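You operate a simulated robot arm through the tools that you are given. There is no shell and no other tool.

Carry out the task below with a simulated two-armed robot. There is one attempt and no reset: what you move stays moved.

TASK
Test the switch with the white plunger and sort it by the lamp.
Fine: selector on PART, into the nest, press TEST once, push its plunger; green lamp, green tray; red lamp, red tray. Set down upright: what you pick out.

It is judged by the outcome, as a careful person would: the job done as asked, and still so three seconds after it is handed in. It fails if anything else is knocked over, pushed out of place, dropped, spilled or broken.

THE ROBOT
Two 7-joint arms with two-finger parallel grippers on one trunk that stands fixed in place. Base frame: the origin is at the foot of the trunk, x ahead of it, y to its left, z up; the work surface is at about z = 0.82. Units: m, degrees, N and s.
The left shoulder is at [0.08, 0.131, 0.947], the right one opposite. With the tool pointing down near the work surface each hand reaches from about 0.4 to 0.86 m from the base axis, measured 20 degrees to its own side. Payload 1.57 kg a hand.
The tool frame of a hand sits at the grasp point between the pads (the TCP): z along the fingers, y along the line on which they close. The tips reach 0.03 m beyond it. Largest opening 0.11 m; finger width 0.024, thickness 0.012; the body of the gripper, 0.048 by 0.112 m, starts 0.078 m behind the TCP.
Orientation is told as [roll, pitch, yaw] about the base's x, y, z axes, in that order, counted from this pose: with the fingers straight down and closing along the base's y, the tool's x points along the base's -x, its y along +y and its z along -z.

THE INTERFACE
- The arms move only by the tool move_arm. It takes "left_increments", "right_increments" or both (then of equal length, played together; a hand with none holds still); each is a list that holds one entry, the list of rows, each a list of 7 numbers: the shift along the base's x, y, z in units of 20 mm (1.0 is 20 mm), then the turn, a rotation vector about the base's x, y, z in units of 6 degrees (1.0 is 6 degrees), then the opening, from 0 (shut) to 1 (fully open). In form: [[[dx, dy, dz, wx, wy, wz, grip], ...]]. A call has 1 to 20 rows; each row shifts and turns the commanded pose from where the row before left it. A call with a number of a shift or a turn outside -1 to 1 is refused whole. A row lasts 0.2 s, in which the tool goes at most 0.05 m and 8.6 degrees; a call with a longer step from one row to the next is refused whole, and so is a gripper value outside its range. Where a pose cannot be reached the arm comes as near as it can. A force on the tool above 40 N (or 10 N above the force at the start of the call, whichever is more), or a blocked arm, ends the call early, and 0.2 s more pass. The fingers move at their own pace (about 0.108 m/s each) and stop on an object; they squeeze with about 43 N. The grip force told is the motor's: it shows also when the fingers shut on nothing. Time passes only in rows, and 0.2 s behind the last, so rows that do not move let the fingers close. It gives the time, the measured TCP pose, the force on the tool (base axes), the opening and the grip force at its end, in the units of the frame above (readings bear some noise), with the torque about the TCP (base axes, N m) and any sound that the robot's microphone picked up.
- Cameras (640 x 400 px; columns grow to the right, rows downward): "scene" is now at [-0.0356, 0.0141, 1.4251]; the picture's right is [0.08, -1.00, 0.00], its down [-0.52, -0.04, -0.85] and it looks along [0.85, 0.06, -0.52] (base axes); focal length 324 px, centre (320, 200). "left" rides on the left gripper at [0.07, -0.016, -0.141] in its tool frame; the picture's right is [0.23, 0.97, 0.00], its down [-0.85, 0.20, -0.48] and it looks along [-0.47, 0.11, 0.88] (tool axes); focal length 222 px, centre (320, 200). "right" rides on the right gripper at [0.07, 0.016, -0.141] in its tool frame; the picture's right is [-0.23, 0.97, 0.00], its down [-0.86, -0.20, -0.48] and it looks along [-0.47, -0.11, 0.88] (tool axes); focal length 222 px, centre (320, 200). There is no depth. A picture from a camera that has moved, and an enlarged one, comes with that camera's place and axes in the base frame and with its lens. The place of the scene camera against the robot may be out by one fixed shift of up to 0.018 m in any direction.
- capture(camera): a new picture of that camera. No time passes.
- aim_head(pan, tilt): turns the head with the scene camera to pan (to the left, within 109 degrees either way) and tilt (down, from -29 to 69), counted from straight ahead of the robot. It gives what a move gives.
- zoom(camera, box): a new picture of the part [left, top, right, bottom] of that camera's present view, enlarged. No time passes.
- hand_in(): hands the job in; it is judged then, once.

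Nothing tells you positions but the pictures and the camera data. Unless the task says otherwise, let go and move clear before handing in.

The tools are called as name(argument=value, ...) on one line, values as JSON. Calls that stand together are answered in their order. move_arm: Moves the arms, as the interface text tells. Its arguments: {"type":"object","properties":{"left_increments":{"type":"array","items":{"type":"array","items":{"type":"array","items":{"type":"number"}}}},"right_increments":{"type":"array","items":{"type":"array","items":{"type":"array","items":{"type":"number"}}}}},"required":[]} The other tools are called the same way: aim_head (pan, tilt) turns the head that bears the scene camera; capture (camera) takes a picture; zoom (camera, box) takes an enlarged picture of a part of a camera's view; hand_in () hands the job in.

At the start:

```text
t: 0.0
left_ee_pos: [0.6528, 0.2487, 1.1502]
left_tool_rot: [0.0, 0.0, -0.1]
left_ft_force: [0.6, -0.2, 1.2]
left_moment: [-0.05, -0.01, 0.02]
left_opening: 0.1099
left_finger_force: 0.0
right_ee_pos: [0.5305, -0.243, 1.1534]
right_tool_rot: [0.0, 0.0, -0.1]
right_ft_force: [0.2, 0.2, -0.1]
right_moment: [-0.02, -0.06, 0.01]
right_opening: 0.1099
right_finger_force: 0.0
head pan, tilt: [4.3, 31.5]
```

scene: 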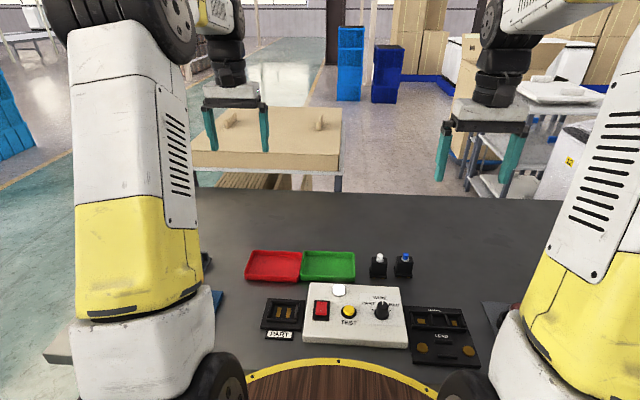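
right: 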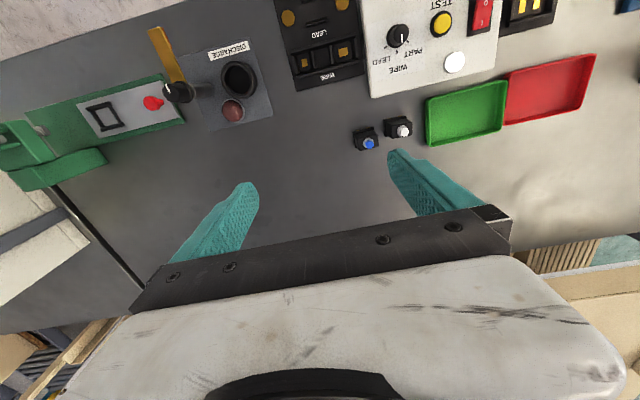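
left: 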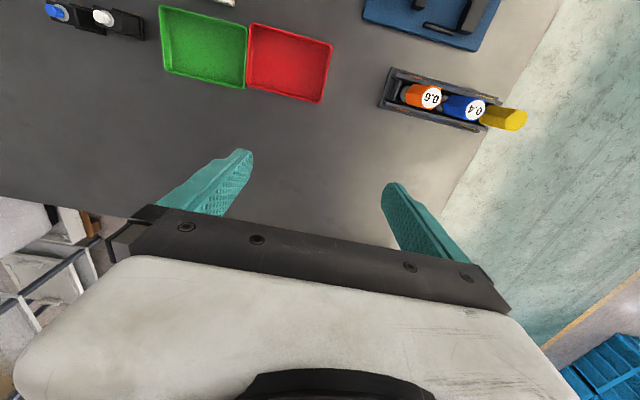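

I see a control box with a selector knob and TEST button, two switches (white and blue plunger) and red/green trays. I'll zoom in for details before planning.

zoom(camera="scene", box=[230, 230, 490, 392])

zoom(camera="right", box=[270, 0, 600, 206])

zoom(camera="scene", box=[350, 240, 430, 290])

```text
2.46 times, centred on (360, 311) of scene
camera zoom: at [-0.0356, 0.0141, 1.4251], right [0.08, -1.0, 0.0], down [-0.52, -0.04, -0.85], along [0.85, 0.06, -0.52], focal length 798 px, centre (222, -73)
```

zoom: 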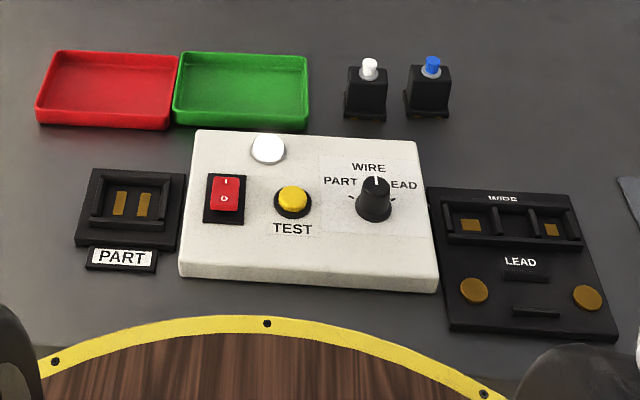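

```text
1.94 times, centred on (435, 103) of right
camera zoom: at [0.4615, -0.2244, 1.2949], right [0.23, 0.97, 0.0], down [0.86, -0.2, 0.48], along [0.47, -0.11, -0.88], focal length 431 px, centre (97, 388)
```

zoom: 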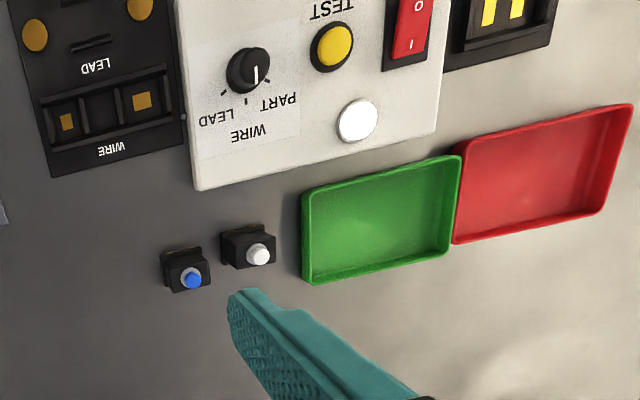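

```text
8.00 times, centred on (390, 265) of scene
camera zoom: at [-0.0356, 0.0141, 1.4251], right [0.08, -1.0, 0.0], down [-0.52, -0.04, -0.85], along [0.85, 0.06, -0.52], focal length 2594 px, centre (-240, -320)
```

zoom: 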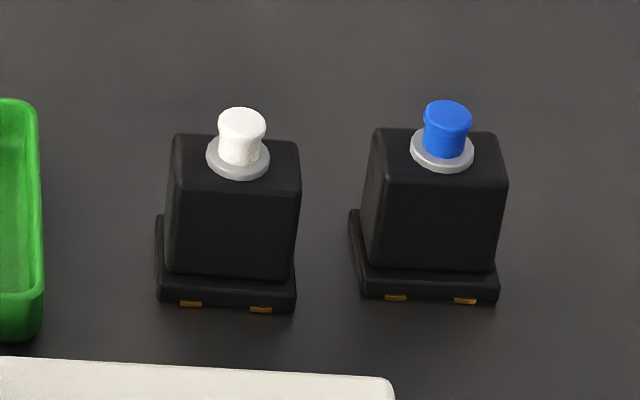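

Switch with white plunger is at about [0.59, -0.09], the nest around [0.43, 0.13], the knob around [0.42, -0.08]. I move both hands to closer viewpoints for accurate wrist-camera measurements.

move_arm(right_increments=[[[-0.15, 0.765, -0.5, 0, 0, 0, 1], [-0.15, 0.765, -0.5, 0, 0, 0, 1], [-0.15, 0.765, -0.5, 0, 0, 0, 1], [-0.15, 0.765, -0.5, 0, 0, 0, 1], [-0.15, 0.765, -0.5, 0, 0, 0, 1], [-0.15, 0.765, -0.5, 0, 0, 0, 1], [-0.15, 0.765, -0.5, 0, 0, 0, 1], [-0.15, 0.765, -0.5, 0, 0, 0, 1], [-0.15, 0.765, -0.5, 0, 0, 0, 1], [-0.15, 0.765, -0.5, 0, 0, 0, 1]]], left_increments=[[[-1, -0.25, -0.5, 0, 0, 0, 1], [-1, -0.25, -0.5, 0, 0, 0, 1], [-1, -0.25, -0.5, 0, 0, 0, 1], [-1, -0.25, -0.5, 0, 0, 0, 1], [-1, -0.25, -0.5, 0, 0, 0, 1], [-1, -0.25, -0.5, 0, 0, 0, 1], [-1, -0.25, -0.5, 0, 0, 0, 1], [-1, -0.25, -0.5, 0, 0, 0, 1], [-1, -0.25, -0.5, 0, 0, 0, 1], [-1, -0.25, -0.5, 0, 0, 0, 1]]])

capture(camera="right")

capture(camera="left")

capture(camera="scene")

```text
t: 2.2
left_ee_pos: [0.4533, 0.1994, 1.0503]
left_tool_rot: [0.0, 0.0, -0.1]
left_ft_force: [-0.2, 0.4, 1.5]
left_moment: [0.04, 0.02, -0.01]
left_opening: 0.1099
left_finger_force: 0.1
right_ee_pos: [0.5015, -0.0897, 1.0533]
right_tool_rot: [0.0, -0.1, 0.0]
right_ft_force: [0.7, 0.2, 0.0]
right_moment: [0.01, 0.03, 0.01]
right_opening: 0.11
right_finger_force: 0.0
head pan, tilt: [4.3, 31.5]
```

```text
taken
camera right: at [0.4323, -0.0709, 1.1944], right [0.23, 0.97, 0.0], down [0.86, -0.2, 0.48], along [0.47, -0.11, -0.88], focal length 222 px, centre (320, 200)
```

right: 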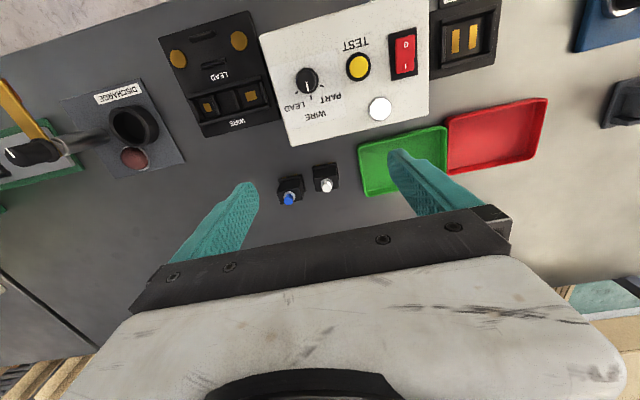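

```text
taken
camera left: at [0.3834, 0.1827, 1.1905], right [-0.23, 0.97, 0.0], down [0.85, 0.2, 0.48], along [0.47, 0.11, -0.88], focal length 222 px, centre (320, 200)
```

left: 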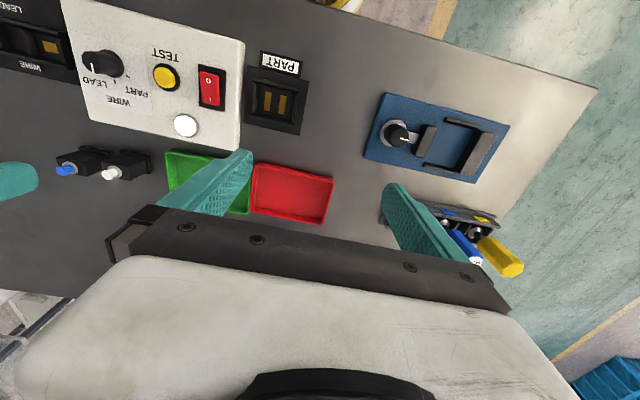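

```text
taken
```

scene: 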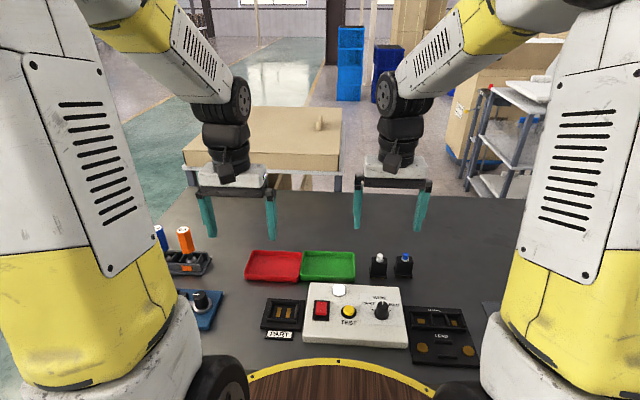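

Both wrists now look at the box and nest. I zoom in on each important item to measure it.

zoom(camera="right", box=[250, 20, 450, 145])

zoom(camera="right", box=[260, 140, 380, 215])

zoom(camera="left", box=[230, 40, 330, 140])

zoom(camera="scene", box=[300, 275, 410, 345])

zoom(camera="scene", box=[255, 290, 311, 346])

```text
3.20 times, centred on (350, 82) of right
camera zoom: at [0.4323, -0.0709, 1.1944], right [0.23, 0.97, 0.0], down [0.86, -0.2, 0.48], along [0.47, -0.11, -0.88], focal length 711 px, centre (224, 576)
```

zoom: 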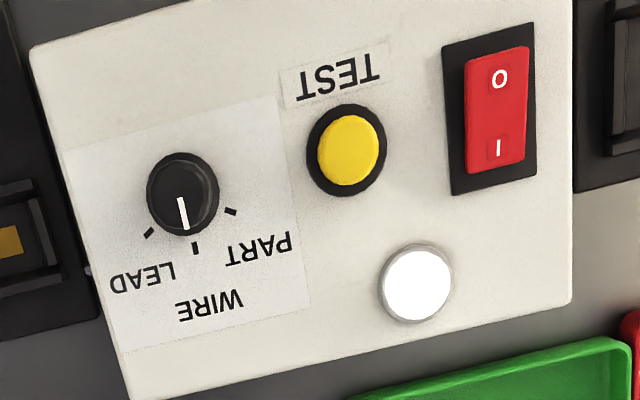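

```text
5.33 times, centred on (320, 178) of right
camera zoom: at [0.4323, -0.0709, 1.1944], right [0.23, 0.97, 0.0], down [0.86, -0.2, 0.48], along [0.47, -0.11, -0.88], focal length 1185 px, centre (320, 320)
```

zoom: 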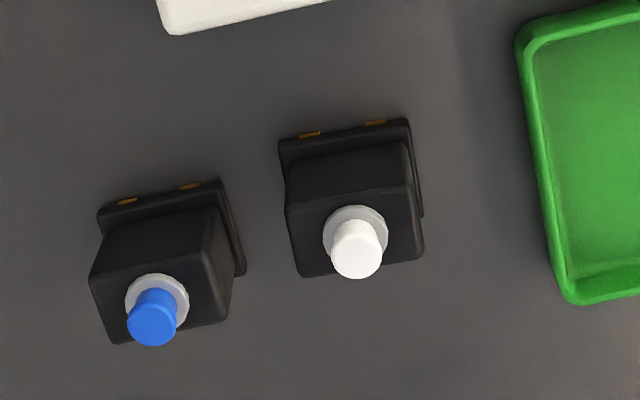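

```text
4.00 times, centred on (280, 90) of left
camera zoom: at [0.3834, 0.1827, 1.1905], right [-0.23, 0.97, 0.0], down [0.85, 0.2, 0.48], along [0.47, 0.11, -0.88], focal length 888 px, centre (480, 640)
```

zoom: 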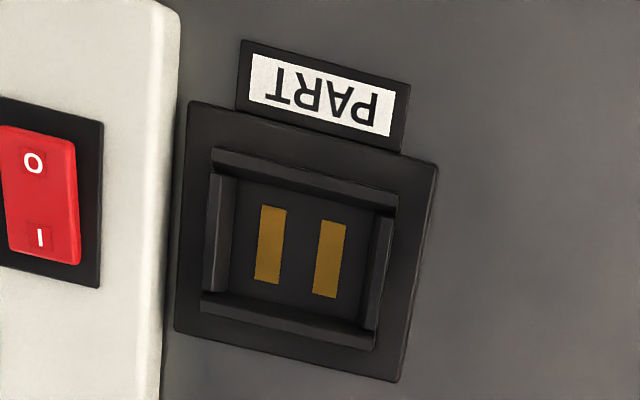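

```text
5.71 times, centred on (355, 310) of scene
camera zoom: at [-0.0356, 0.014, 1.4251], right [0.08, -1.0, 0.0], down [-0.52, -0.04, -0.85], along [0.85, 0.06, -0.52], focal length 1853 px, centre (120, -429)
```

zoom: 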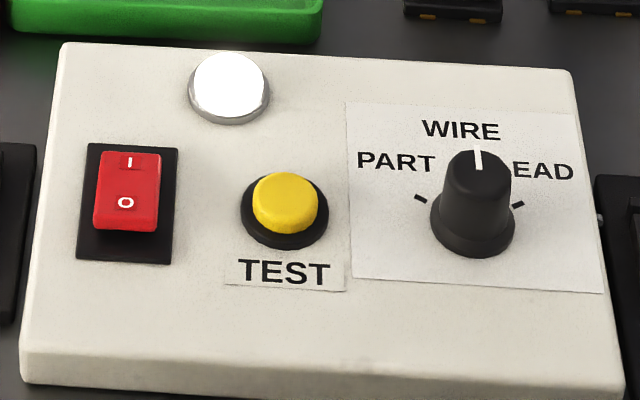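

```text
7.14 times, centred on (283, 318) of scene
camera zoom: at [-0.0356, 0.014, 1.4251], right [0.08, -1.0, 0.0], down [-0.52, -0.04, -0.85], along [0.85, 0.06, -0.52], focal length 2316 px, centre (584, -643)
```

zoom: 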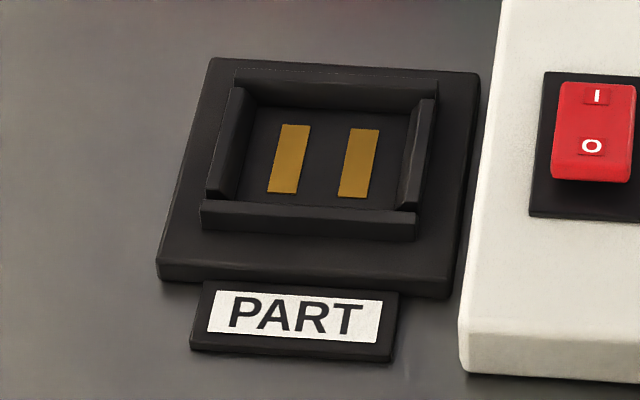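

The nest is axis-aligned at about [0.429, 0.124], TEST at about [0.430, -0.022], and the knob at about [0.431, -0.088], pointing to WIRE with PART 60° counter-clockwise. I bring the right hand above the knob, pre-turned -30°, with the opening at half.

move_arm(right_increments=[[[-0.705, 0.017, -0.533, 0, 0, -1, 0.5], [-0.705, 0.017, -0.533, 0, 0, -1, 0.5], [-0.705, 0.017, -0.533, 0, 0, -1, 0.5], [-0.705, 0.017, -0.533, 0, 0, -1, 0.5], [-0.705, 0.017, -0.533, 0, 0, -1, 0.5]]])

capture(camera="right")

capture(camera="left")

capture(camera="scene")

```text
t: 3.4
left_ee_pos: [0.4543, 0.1995, 1.0497]
left_tool_rot: [0.0, 0.0, -0.1]
left_ft_force: [0.9, 0.2, -1.5]
left_moment: [-0.01, 0.03, 0.01]
left_opening: 0.1102
left_finger_force: 0.1
right_ee_pos: [0.4305, -0.0869, 0.9992]
right_tool_rot: [0.0, 0.0, -30.2]
right_ft_force: [-0.7, 0.9, 0.3]
right_moment: [-0.01, 0.0, 0.02]
right_opening: 0.055
right_finger_force: 0.0
head pan, tilt: [4.3, 31.5]
```

```text
taken
camera right: at [0.3787, -0.0366, 1.1411], right [0.68, 0.73, 0.0], down [0.64, -0.6, 0.48], along [0.35, -0.33, -0.88], focal length 222 px, centre (320, 200)
```

right: 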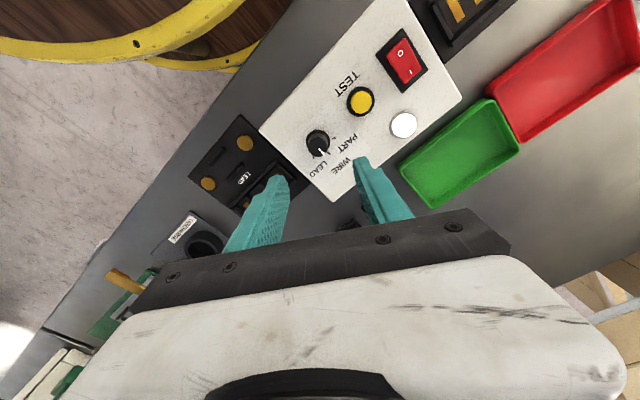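

```text
taken
camera left: at [0.3835, 0.1829, 1.1907], right [-0.23, 0.97, 0.0], down [0.85, 0.2, 0.48], along [0.47, 0.11, -0.88], focal length 222 px, centre (320, 200)
```

left: 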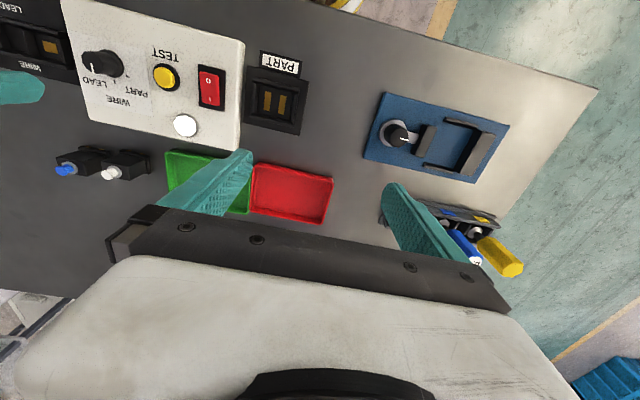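

```text
taken
```

scene: 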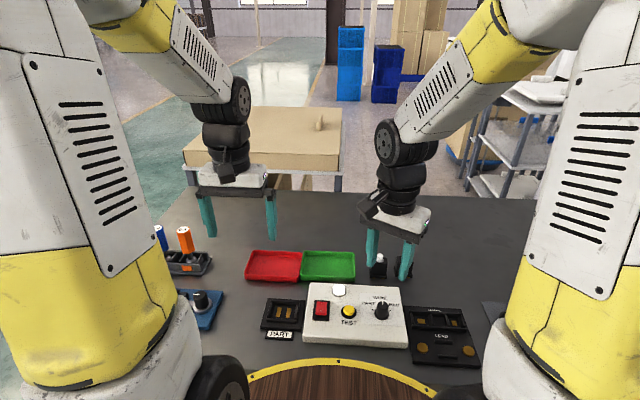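

The hand is above the knob, pre-turned. I zoom both wrist views to triangulate the knob's exact place and height.

zoom(camera="right", box=[280, 80, 400, 200])

zoom(camera="left", box=[60, 10, 220, 140])

```text
3.33 times, centred on (340, 140) of right
camera zoom: at [0.3787, -0.0366, 1.1411], right [0.68, 0.73, 0.0], down [0.64, -0.6, 0.48], along [0.35, -0.33, -0.88], focal length 740 px, centre (253, 400)
```

zoom: 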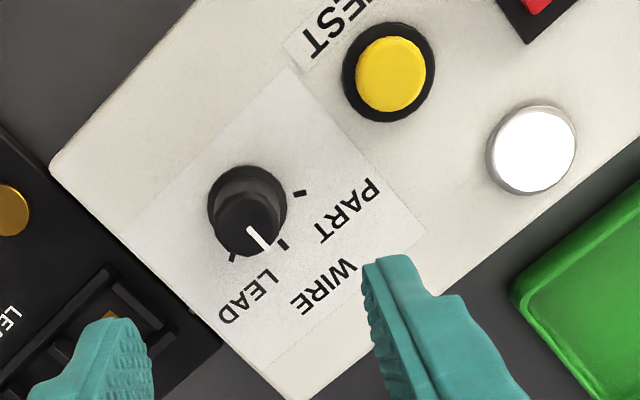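

```text
3.08 times, centred on (140, 75) of left
camera zoom: at [0.3835, 0.1829, 1.1907], right [-0.23, 0.97, 0.0], down [0.85, 0.2, 0.48], along [0.47, 0.11, -0.88], focal length 684 px, centre (874, 585)
```

zoom: 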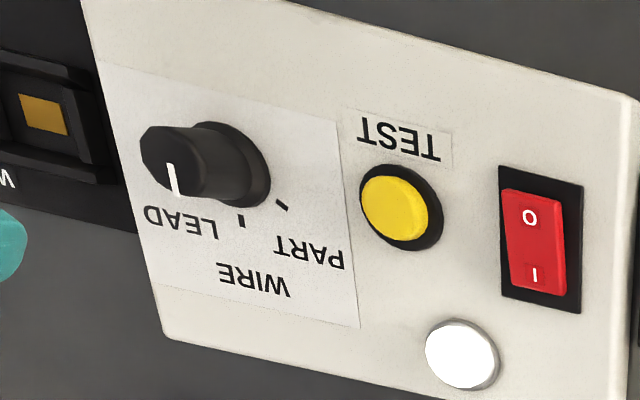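

Triangulation puts the panel at z≈0.843, knob centre [0.4305, -0.0887] with top at 0.876, and TEST at [0.430, -0.018, 0.852]. I lower the right hand around the knob, then close.

move_arm(right_increments=[[[0, -0.045, -0.95, 0, 0, 0, 0.5], [0, -0.045, -0.95, 0, 0, 0, 0.5], [0, 0, -0.95, 0, 0, 0, 0.5], [0, 0, -0.95, 0, 0, 0, 0.5], [0, 0, -0.95, 0, 0, 0, 0.5], [0, 0, -0.95, 0, 0, 0, 0.5]]])

zoom(camera="right", box=[220, 100, 420, 225])

zoom(camera="scene", box=[320, 230, 440, 350])

```text
t: 4.8
left_ee_pos: [0.4538, 0.1988, 1.0491]
left_tool_rot: [0.0, 0.0, 0.0]
left_ft_force: [0.9, 0.3, -0.1]
left_moment: [0.03, -0.05, -0.01]
left_opening: 0.1103
left_finger_force: 0.0
right_ee_pos: [0.4309, -0.0916, 0.8854]
right_tool_rot: [0.0, 0.0, -29.9]
right_ft_force: [-0.5, 0.2, -1.0]
right_moment: [0.01, 0.0, -0.02]
right_opening: 0.0551
right_finger_force: 0.1
head pan, tilt: [4.3, 31.5]
```

```text
3.20 times, centred on (320, 162) of right
camera zoom: at [0.3782, -0.0395, 1.0271], right [0.68, 0.73, 0.0], down [0.64, -0.6, 0.48], along [0.35, -0.33, -0.88], focal length 711 px, centre (320, 320)
```

zoom: 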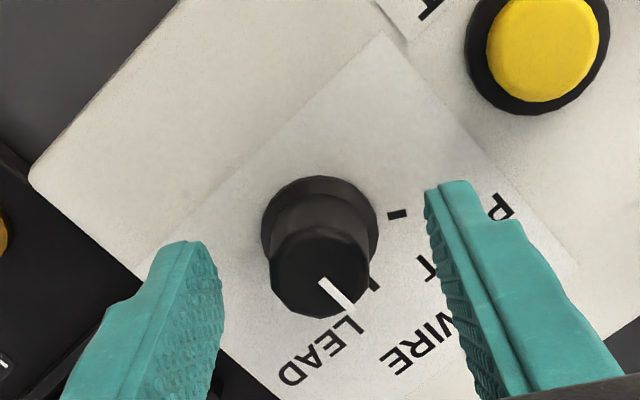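

```text
3.33 times, centred on (380, 290) of scene
camera zoom: at [-0.0359, 0.0141, 1.4251], right [0.08, -1.0, 0.0], down [-0.52, -0.04, -0.85], along [0.85, 0.06, -0.52], focal length 1081 px, centre (120, -100)
```

zoom: 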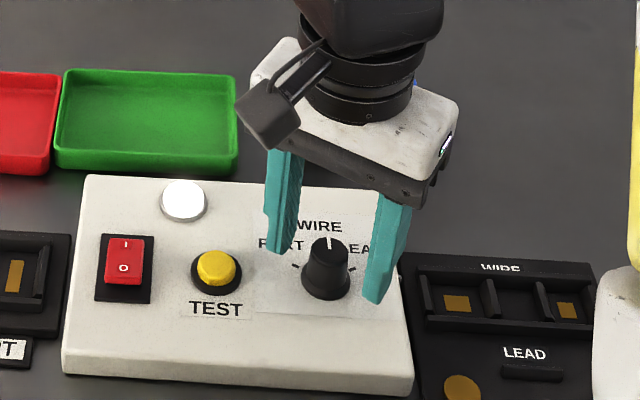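

The knob sits centred between the fingers. I close on it now.

move_arm(right_increments=[[[0, 0, 0, 0, 0, 0, 0.3], [0, 0, 0, 0, 0, 0, 0.2], [0, 0, 0, 0, 0, 0, 0.1], [0, 0, 0, 0, 0, 0, 0.1]]])

zoom(camera="scene", box=[320, 230, 440, 350])

```text
t: 5.8
left_ee_pos: [0.4535, 0.2, 1.0491]
left_tool_rot: [0.1, 0.0, 0.0]
left_ft_force: [-0.8, -0.1, 0.2]
left_moment: [0.01, 0.01, 0.03]
left_opening: 0.1102
left_finger_force: 0.0
right_ee_pos: [0.43, -0.0902, 0.8858]
right_tool_rot: [0.0, 0.0, -30.0]
right_ft_force: [-1.4, -3.0, -4.0]
right_moment: [0.18, -0.36, -0.05]
right_opening: 0.0256
right_finger_force: 37.0
head pan, tilt: [4.3, 31.5]
```

```text
3.33 times, centred on (380, 290) of scene
camera zoom: at [-0.0357, 0.014, 1.4251], right [0.08, -1.0, 0.0], down [-0.52, -0.04, -0.85], along [0.85, 0.06, -0.52], focal length 1081 px, centre (120, -100)
```

zoom: 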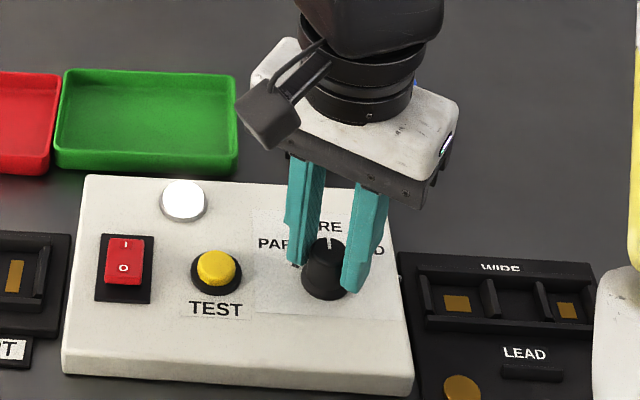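

The knob is held at 25.6 mm. I turn it 60° counter-clockwise toward PART.

move_arm(right_increments=[[[0, 0, 0, 0, 0, 1, 0.1], [0, 0, 0, 0, 0, 1, 0.1], [0, 0, 0, 0, 0, 1, 0.1], [0, 0, 0, 0, 0, 1, 0.1], [0, 0, 0, 0, 0, 1, 0.1], [0, 0, 0, 0, 0, 1, 0.1], [0, 0, 0, 0, 0, 1, 0.1], [0, 0, 0, 0, 0, 1, 0.1], [0, 0, 0, 0, 0, 1, 0.1], [0, 0, 0, 0, 0, 1, 0.1], [0, 0, 0, 0, 0, 0, 0.1]]])

zoom(camera="scene", box=[320, 230, 440, 350])

zoom(camera="right", box=[220, 100, 420, 225])

```text
t: 8.2
left_ee_pos: [0.4536, 0.1993, 1.0497]
left_tool_rot: [0.0, 0.1, 0.0]
left_ft_force: [-0.1, -0.7, 0.3]
left_moment: [0.02, 0.0, 0.03]
left_opening: 0.1098
left_finger_force: 0.2
right_ee_pos: [0.4294, -0.091, 0.8847]
right_tool_rot: [0.0, 0.0, 30.1]
right_ft_force: [-1.0, -4.1, -20.2]
right_moment: [-0.18, -0.64, -0.02]
right_opening: 0.0257
right_finger_force: 36.8
head pan, tilt: [4.3, 31.5]
```

```text
3.33 times, centred on (380, 290) of scene
camera zoom: at [-0.0353, 0.0139, 1.4251], right [0.08, -1.0, 0.0], down [-0.52, -0.04, -0.85], along [0.85, 0.07, -0.52], focal length 1081 px, centre (120, -100)
```

zoom: 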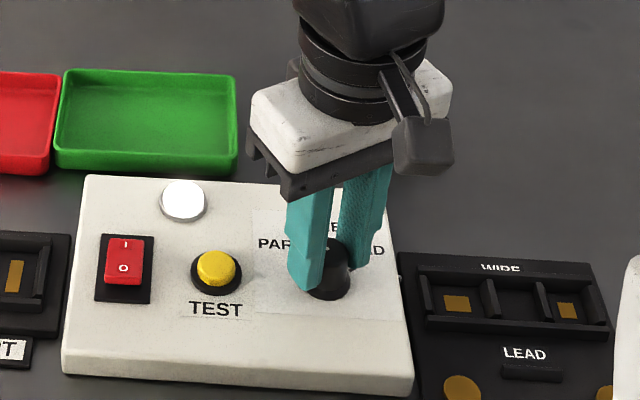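

```text
3.20 times, centred on (320, 162) of right
camera zoom: at [0.3621, -0.1096, 1.0272], right [-0.29, 0.96, 0.0], down [0.84, 0.26, 0.48], along [0.46, 0.14, -0.88], focal length 711 px, centre (320, 320)
```

zoom: 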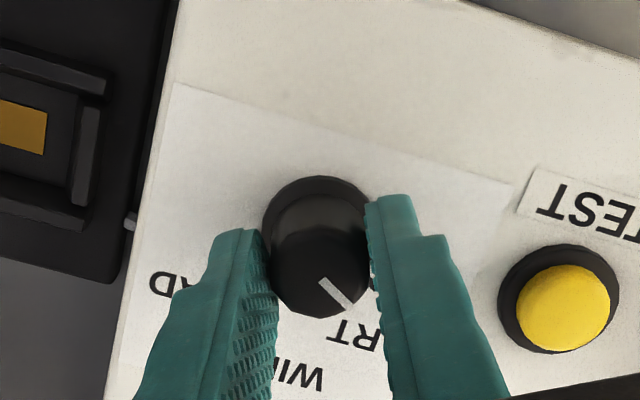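

The pointer now appears to point to PART. I release the knob, rise straight up and check the setting.

move_arm(right_increments=[[[0, 0, 0, 0, 0, 0, 0.5], [0, 0, 0, 0, 0, 0, 0.5], [0, 0, 1, 0, 0, 0, 0.5], [0, 0, 1, 0, 0, 0, 0.5], [0, 0, 1, 0, 0, 0, 0.5], [0, 0, 1, 0, 0, -1, 0.5], [0, 0, 1, 0, 0, -1, 0.5], [0, 0, 0, 0, 0, -1, 0.5], [0, 0, 0, 0, 0, -1, 0.5], [0, 0, 0, 0, 0, -1, 0.5]]])

zoom(camera="scene", box=[290, 270, 410, 350])

capture(camera="right")

zoom(camera="left", box=[60, 10, 220, 140])

```text
t: 10.4
left_ee_pos: [0.453, 0.2008, 1.0506]
left_tool_rot: [-0.1, 0.0, 0.0]
left_ft_force: [-0.6, 0.5, 0.0]
left_moment: [0.0, 0.0, 0.01]
left_opening: 0.1099
left_finger_force: 0.0
right_ee_pos: [0.4292, -0.0901, 0.9857]
right_tool_rot: [0.0, 0.0, 0.0]
right_ft_force: [-0.2, 0.4, -0.3]
right_moment: [-0.01, -0.01, 0.0]
right_opening: 0.0549
right_finger_force: 0.0
head pan, tilt: [4.3, 31.5]
```

```text
5.00 times, centred on (350, 310) of scene
camera zoom: at [-0.0357, 0.0141, 1.4251], right [0.08, -1.0, 0.0], down [-0.52, -0.04, -0.85], along [0.85, 0.06, -0.52], focal length 1621 px, centre (170, -350)
```

zoom: 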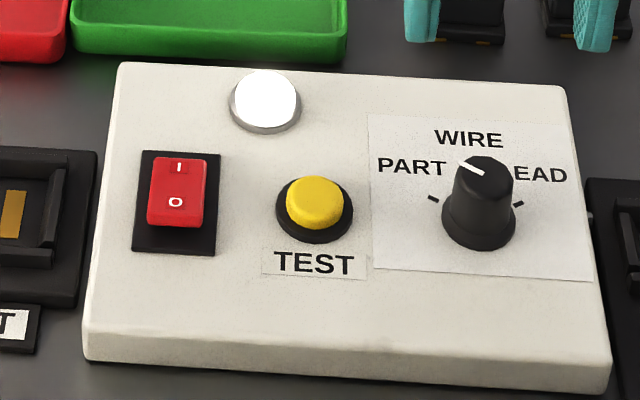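

```text
taken
camera right: at [0.3605, -0.0715, 1.1276], right [0.23, 0.97, 0.0], down [0.86, -0.2, 0.48], along [0.47, -0.11, -0.88], focal length 222 px, centre (320, 200)
```

right: 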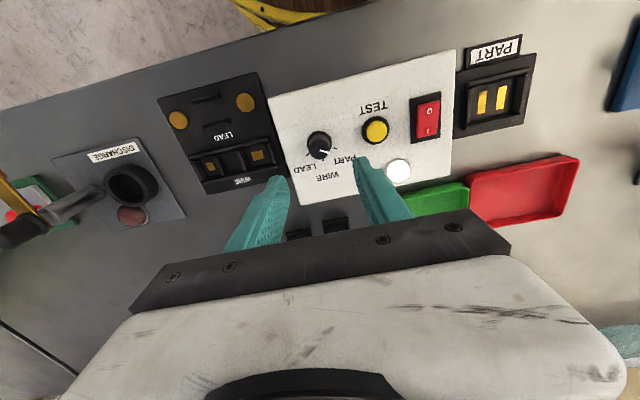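

```text
3.08 times, centred on (140, 75) of left
camera zoom: at [0.3834, 0.1829, 1.1907], right [-0.23, 0.97, 0.0], down [0.85, 0.2, 0.48], along [0.47, 0.11, -0.88], focal length 684 px, centre (874, 585)
```

zoom: 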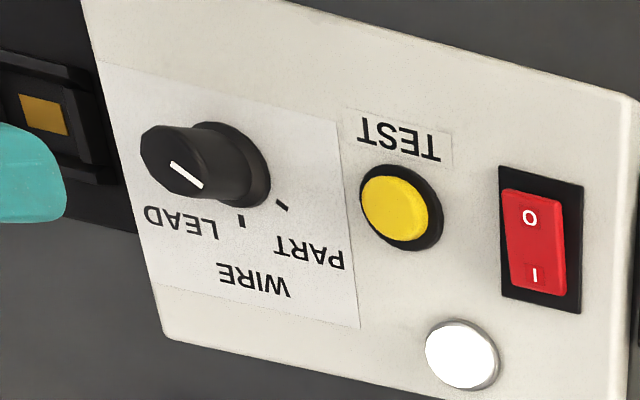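

The selector is on PART. Now the right hand retreats to its side while the left hand moves over the white-plunger switch to view it.

move_arm(right_increments=[[[0, -0.7, 0.25, 0, 0, 0, 0.5], [0, -0.7, 0.25, 0, 0, 0, 0.5], [0, -0.7, 0.25, 0, 0, 0, 0.5], [0, -0.7, 0.25, 0, 0, 0, 0.5], [0, -0.7, 0.25, 0, 0, 0, 0.5], [0, -0.7, 0.25, 0, 0, 0, 0.5], [0, -0.7, 0.25, 0, 0, 0, 0.5], [0, -0.7, 0.25, 0, 0, 0, 0.5], [0, -0.7, 0.25, 0, 0, 0, 0.5], [0, -0.7, 0.25, 0, 0, 0, 0.5], [0, -0.7, 0.25, 0, 0, 0, 0.5], [0, -0.7, 0.25, 0, 0, 0, 0.5], [0, -0.7, 0.25, 0, 0, 0, 0.5], [0, -0.7, 0.25, 0, 0, 0, 0.5], [0, -0.7, 0.25, 0, 0, 0, 0.5]]], left_increments=[[[0.4, -0.97, -0.1, 0, 0, 0, 0.5], [0.4, -0.97, -0.1, 0, 0, 0, 0.5], [0.4, -0.97, -0.1, 0, 0, 0, 0.5], [0.4, -0.97, -0.1, 0, 0, 0, 0.5], [0.4, -0.97, -0.1, 0, 0, 0, 0.5], [0.4, -0.97, -0.1, 0, 0, 0, 0.5], [0.4, -0.97, -0.1, 0, 0, 0, 0.5], [0.4, -0.97, -0.1, 0, 0, 0, 0.5], [0.4, -0.97, -0.1, 0, 0, 0, 0.5], [0.4, -0.97, -0.1, 0, 0, 0, 0.5], [0.4, -0.97, -0.1, 0, 0, 0, 0.5], [0.4, -0.97, -0.1, 0, 0, 0, 0.5], [0.4, -0.97, -0.1, 0, 0, 0, 0.5], [0.4, -0.97, -0.1, 0, 0, 0, 0.5], [0.4, -0.97, -0.1, 0, 0, 0, 0.5]]])

capture(camera="left")

capture(camera="scene")

```text
t: 13.6
left_ee_pos: [0.5747, -0.0924, 1.0204]
left_tool_rot: [0.0, -0.1, 0.1]
left_ft_force: [-0.7, 0.5, -0.5]
left_moment: [0.0, -0.01, -0.03]
left_opening: 0.055
left_finger_force: 0.1
right_ee_pos: [0.4296, -0.3007, 1.0602]
right_tool_rot: [-0.1, -0.1, 0.0]
right_ft_force: [0.3, 0.5, 0.3]
right_moment: [0.01, -0.01, 0.0]
right_opening: 0.0551
right_finger_force: 0.0
head pan, tilt: [4.3, 31.5]
```

```text
taken
camera left: at [0.5032, -0.109, 1.162], right [-0.23, 0.97, 0.0], down [0.85, 0.2, 0.48], along [0.47, 0.11, -0.88], focal length 222 px, centre (320, 200)
```

left: 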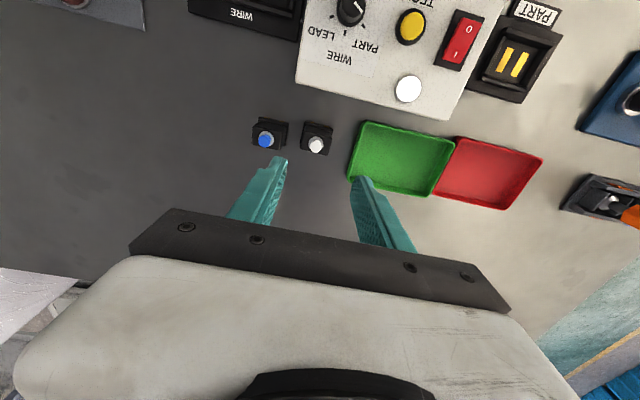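

```text
taken
```

scene: 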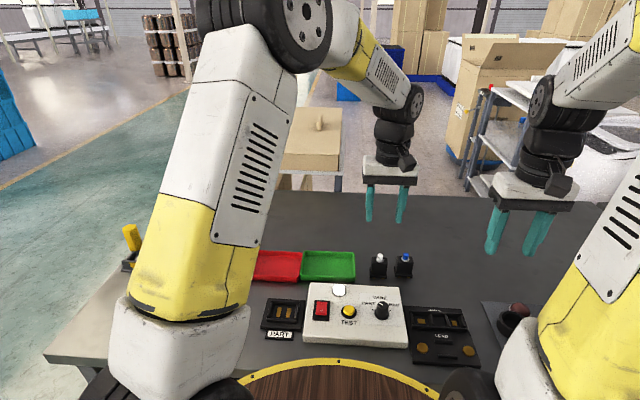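

The left hand is above and in front of the switch. I zoom in on the switches, nest and trays from this second viewpoint.

zoom(camera="left", box=[240, 100, 350, 170])

zoom(camera="left", box=[460, 0, 570, 110])

zoom(camera="left", box=[335, 105, 555, 225])

```text
5.71 times, centred on (295, 135) of left
camera zoom: at [0.5032, -0.109, 1.162], right [-0.23, 0.97, 0.0], down [0.85, 0.2, 0.48], along [0.47, 0.11, -0.88], focal length 1269 px, centre (463, 571)
```

zoom: 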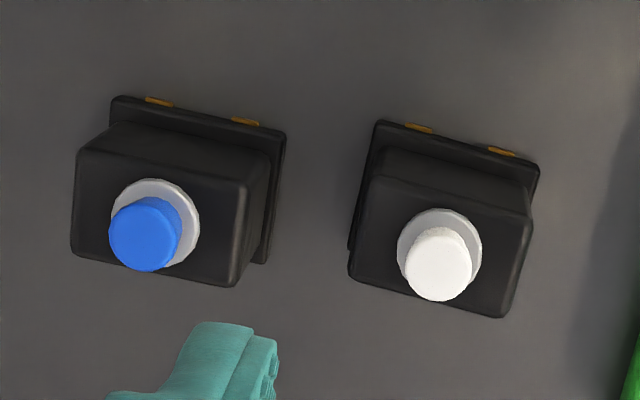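

```text
3.64 times, centred on (515, 55) of left
camera zoom: at [0.5032, -0.109, 1.162], right [-0.23, 0.97, 0.0], down [0.85, 0.2, 0.48], along [0.47, 0.11, -0.88], focal length 808 px, centre (-389, 727)
```

zoom: 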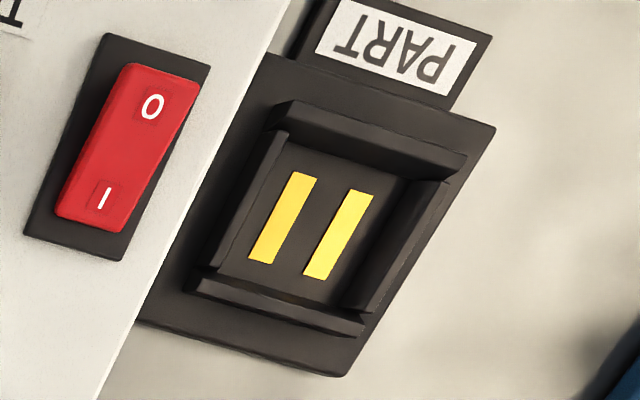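

```text
2.91 times, centred on (445, 165) of left
camera zoom: at [0.5032, -0.109, 1.162], right [-0.23, 0.97, 0.0], down [0.85, 0.2, 0.48], along [0.47, 0.11, -0.88], focal length 646 px, centre (-44, 302)
```

zoom: 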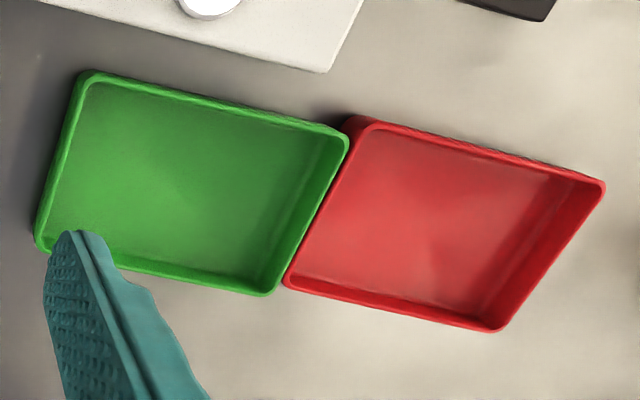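

The switch is square to the axes at about [0.578, -0.0967], body 37 mm wide with a ~27 mm gap to the blue one, and the nest centre is [0.4293, 0.1245], floor 0.829, walls to 0.838. I lower the left hand to just above the plunger with ~53 mm opening and check alignment.

move_arm(left_increments=[[[0.045, -0.04, -0.95, 0, 0, 0, 0.478], [0.045, -0.04, -0.95, 0, 0, 0, 0.478], [0.045, -0.04, -0.95, 0, 0, 0, 0.478], [0.045, -0.04, -0.95, 0, 0, 0, 0.478], [0.045, -0.04, -0.95, 0, 0, 0, 0.478]]])

zoom(camera="left", box=[220, 100, 420, 225])

zoom(camera="scene", box=[340, 210, 440, 290])

capture(camera="right")

```text
t: 14.8
left_ee_pos: [0.5754, -0.0953, 0.9263]
left_tool_rot: [0.0, 0.0, 0.0]
left_ft_force: [0.3, 0.1, -0.5]
left_moment: [0.01, -0.01, 0.0]
left_opening: 0.0523
left_finger_force: 0.0
right_ee_pos: [0.4297, -0.3005, 1.0589]
right_tool_rot: [0.0, 0.0, 0.0]
right_ft_force: [0.4, 0.4, -0.2]
right_moment: [0.02, -0.04, 0.01]
right_opening: 0.0549
right_finger_force: 0.1
head pan, tilt: [4.3, 31.5]
```

```text
3.20 times, centred on (320, 162) of left
camera zoom: at [0.5057, -0.1119, 1.068], right [-0.23, 0.97, 0.0], down [0.85, 0.2, 0.48], along [0.47, 0.11, -0.88], focal length 711 px, centre (320, 320)
```

zoom: 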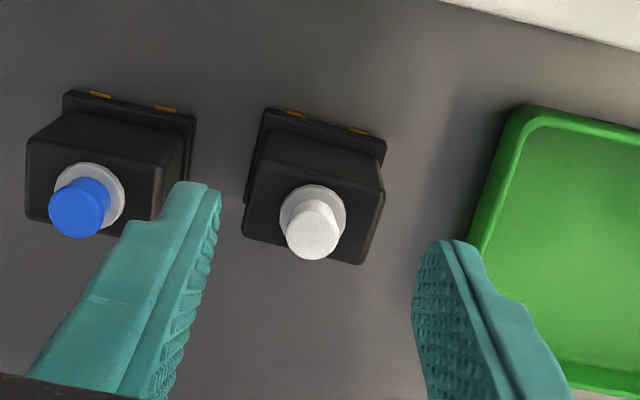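

```text
5.00 times, centred on (390, 250) of scene
camera zoom: at [-0.0358, 0.014, 1.4251], right [0.08, -1.0, 0.0], down [-0.52, -0.04, -0.85], along [0.85, 0.07, -0.52], focal length 1621 px, centre (-30, -50)
```

zoom: 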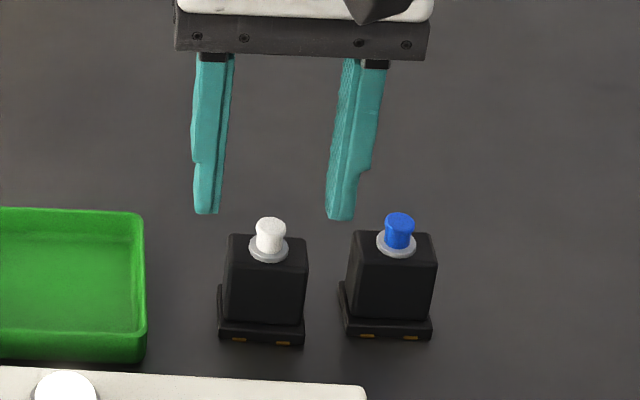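

```text
taken
camera right: at [0.3609, -0.2823, 1.2021], right [0.23, 0.97, 0.0], down [0.86, -0.2, 0.48], along [0.47, -0.11, -0.88], focal length 222 px, centre (320, 200)
```

right: 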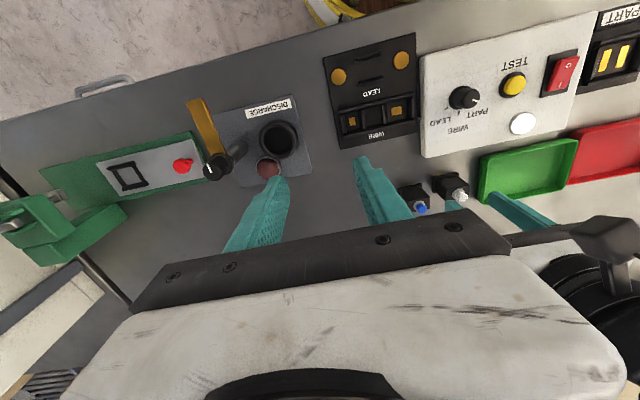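

Alignment is within 2 mm; I correct slightly, and lower the fingers around the body between the two switches.

move_arm(left_increments=[[[0.1, -0.08, 0, 0, 0, 0, 0.478], [0, 0, -0.6, 0, 0, 0, 0.478], [0, 0, -0.6, 0, 0, 0, 0.478], [0, 0, -0.6, 0, 0, 0, 0.478], [0, 0, -0.6, 0, 0, 0, 0.478], [0, 0, -0.5, 0, 0, 0, 0.478]]])

zoom(camera="left", box=[220, 100, 420, 225])

zoom(camera="scene", box=[340, 220, 440, 290])

```text
t: 16.2
left_ee_pos: [0.5776, -0.0968, 0.8668]
left_tool_rot: [0.0, 0.0, 0.0]
left_ft_force: [-0.8, -0.6, 0.4]
left_moment: [0.0, -0.02, 0.0]
left_opening: 0.0524
left_finger_force: 0.1
right_ee_pos: [0.4297, -0.3003, 1.0604]
right_tool_rot: [0.0, 0.0, 0.0]
right_ft_force: [-1.0, 0.2, -0.9]
right_moment: [0.02, -0.01, -0.04]
right_opening: 0.055
right_finger_force: 0.0
head pan, tilt: [4.3, 31.5]
```

```text
3.20 times, centred on (320, 162) of left
camera zoom: at [0.5086, -0.1134, 1.0083], right [-0.23, 0.97, 0.0], down [0.85, 0.2, 0.48], along [0.47, 0.11, -0.88], focal length 711 px, centre (320, 320)
```

zoom: 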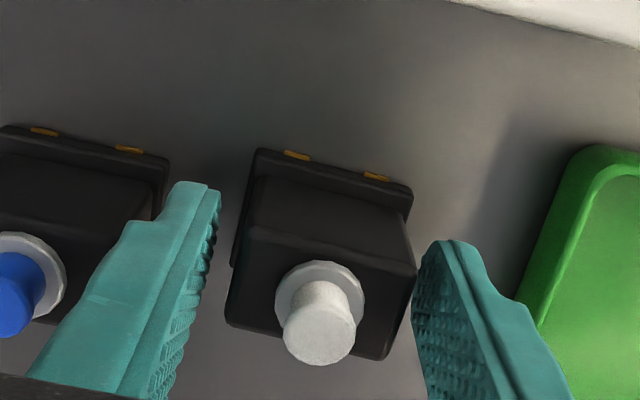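

```text
5.71 times, centred on (390, 255) of scene
camera zoom: at [-0.0357, 0.014, 1.4251], right [0.08, -1.0, 0.0], down [-0.52, -0.04, -0.85], along [0.85, 0.07, -0.52], focal length 1853 px, centre (-80, -114)
```

zoom: 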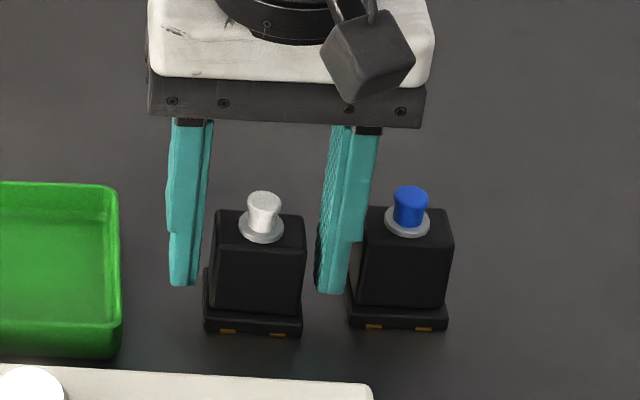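

The body is centred between the pads. I close gently on it.

move_arm(left_increments=[[[0, 0, 0, 0, 0, 0, 0.4], [0, 0, 0, 0, 0, 0, 0.33], [0, 0, 0, 0, 0, 0, 0.28], [0, 0, 0, 0, 0, 0, 0.22], [0, 0, 0, 0, 0, 0, 0.22]]])

zoom(camera="left", box=[220, 100, 420, 225])

zoom(camera="scene", box=[340, 220, 440, 290])

```text
t: 17.4
left_ee_pos: [0.5781, -0.0957, 0.8678]
left_tool_rot: [0.0, 0.0, 0.1]
left_ft_force: [0.7, 0.0, 0.0]
left_moment: [-0.02, 0.03, 0.01]
left_opening: 0.0388
left_finger_force: 43.1
right_ee_pos: [0.4302, -0.301, 1.0615]
right_tool_rot: [0.1, -0.1, 0.0]
right_ft_force: [0.4, 0.3, -0.1]
right_moment: [-0.01, -0.02, -0.02]
right_opening: 0.0549
right_finger_force: 0.1
head pan, tilt: [4.3, 31.5]
```

```text
3.20 times, centred on (320, 162) of left
camera zoom: at [0.5087, -0.1135, 1.0086], right [-0.23, 0.97, 0.0], down [0.85, 0.2, 0.48], along [0.47, 0.11, -0.88], focal length 711 px, centre (320, 320)
```

zoom: 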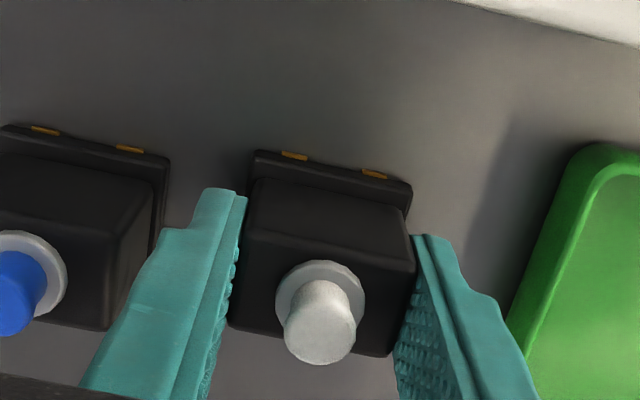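

```text
5.71 times, centred on (390, 255) of scene
camera zoom: at [-0.0356, 0.014, 1.4251], right [0.08, -1.0, 0.0], down [-0.52, -0.04, -0.85], along [0.85, 0.07, -0.52], focal length 1853 px, centre (-80, -114)
```

zoom: 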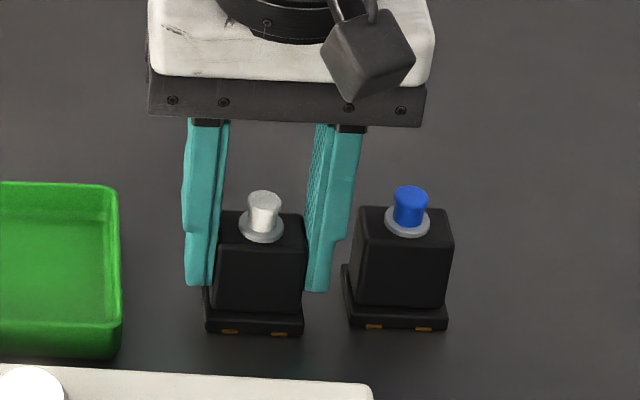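

The switch is held at 38.8 mm. I lift it 100 mm straight up and carry it to above the nest.

move_arm(left_increments=[[[0, 0, 0.5, 0, 0, 0, 0.22], [0, 0, 0.9, 0, 0, 0, 0.22], [0, 0, 0.9, 0, 0, 0, 0.22], [0, 0, 0.9, 0, 0, 0, 0.22], [0, 0, 0.9, 0, 0, 0, 0.22], [0, 0, 0.9, 0, 0, 0, 0.22], [-0.62, 0.922, 0, 0, 0, 0, 0.22], [-0.62, 0.922, 0, 0, 0, 0, 0.22], [-0.62, 0.922, 0, 0, 0, 0, 0.22], [-0.62, 0.922, 0, 0, 0, 0, 0.22], [-0.62, 0.922, 0, 0, 0, 0, 0.22], [-0.62, 0.922, 0, 0, 0, 0, 0.22], [-0.62, 0.922, 0, 0, 0, 0, 0.22], [-0.62, 0.922, 0, 0, 0, 0, 0.22], [-0.62, 0.922, 0, 0, 0, 0, 0.22], [-0.62, 0.922, 0, 0, 0, 0, 0.22], [-0.62, 0.922, 0, 0, 0, 0, 0.22], [-0.615, 0.918, 0, 0, 0, 0, 0.22]]])

capture(camera="left")

capture(camera="scene")

```text
t: 21.2
left_ee_pos: [0.4318, 0.1235, 0.9673]
left_tool_rot: [-0.1, 0.1, 0.0]
left_ft_force: [-0.1, 0.0, -0.9]
left_moment: [0.02, 0.0, 0.01]
left_opening: 0.0389
left_finger_force: 43.1
right_ee_pos: [0.4309, -0.301, 1.0599]
right_tool_rot: [-0.1, -0.1, 0.0]
right_ft_force: [-0.5, -0.5, -0.5]
right_moment: [0.01, -0.05, -0.03]
right_opening: 0.0551
right_finger_force: 0.1
head pan, tilt: [4.3, 31.5]
```

```text
taken
camera left: at [0.3606, 0.1062, 1.1086], right [-0.23, 0.97, 0.0], down [0.86, 0.2, 0.48], along [0.47, 0.11, -0.88], focal length 222 px, centre (320, 200)
```

left: 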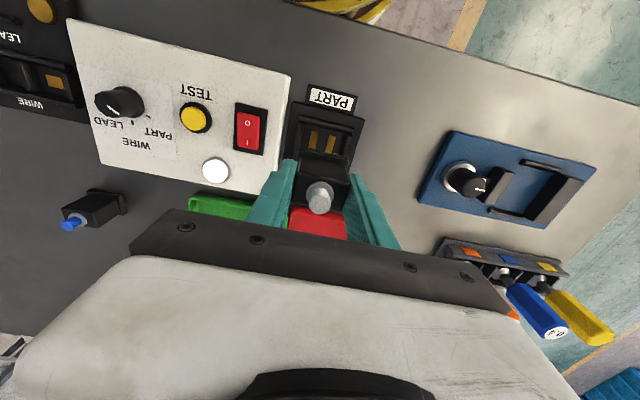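

```text
taken
```

scene: 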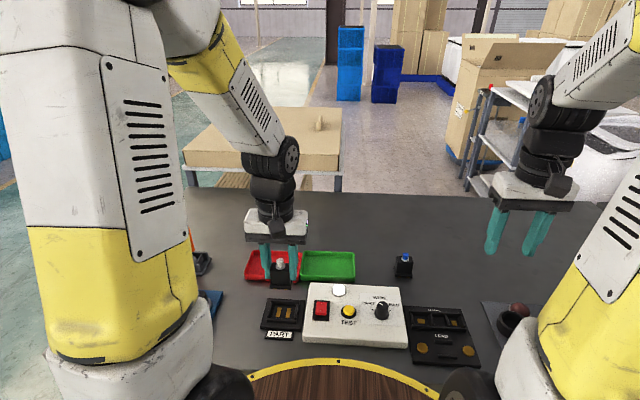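

The switch hangs above the nest. I zoom to compare its base with the nest walls.

zoom(camera="left", box=[250, 80, 390, 220])

zoom(camera="scene", box=[240, 220, 330, 350])

```text
2.86 times, centred on (320, 150) of left
camera zoom: at [0.3606, 0.1062, 1.1086], right [-0.23, 0.97, 0.0], down [0.86, 0.2, 0.48], along [0.47, 0.11, -0.88], focal length 635 px, centre (320, 343)
```

zoom: 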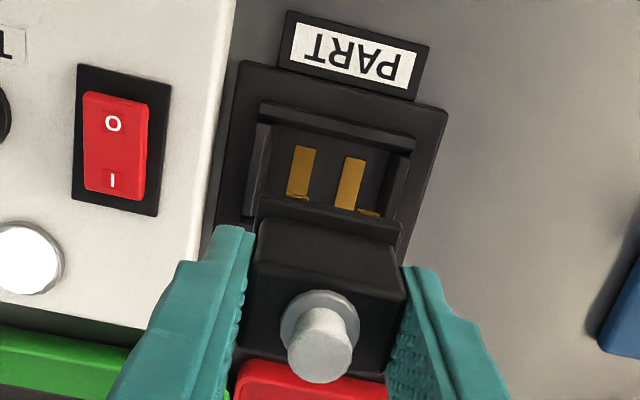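

```text
3.08 times, centred on (285, 285) of scene
camera zoom: at [-0.0355, 0.0139, 1.4251], right [0.08, -1.0, 0.0], down [-0.52, -0.04, -0.85], along [0.85, 0.06, -0.52], focal length 998 px, centre (428, -62)
```

zoom: 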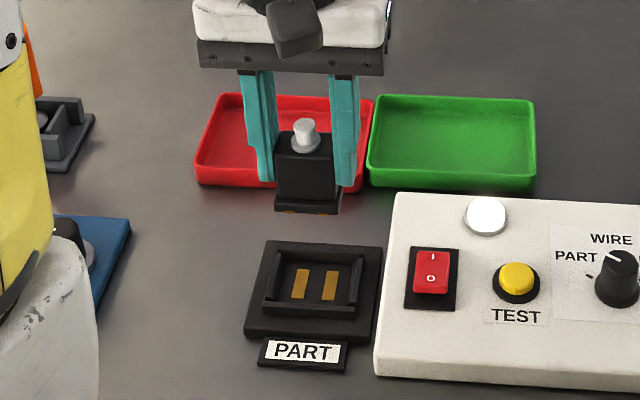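

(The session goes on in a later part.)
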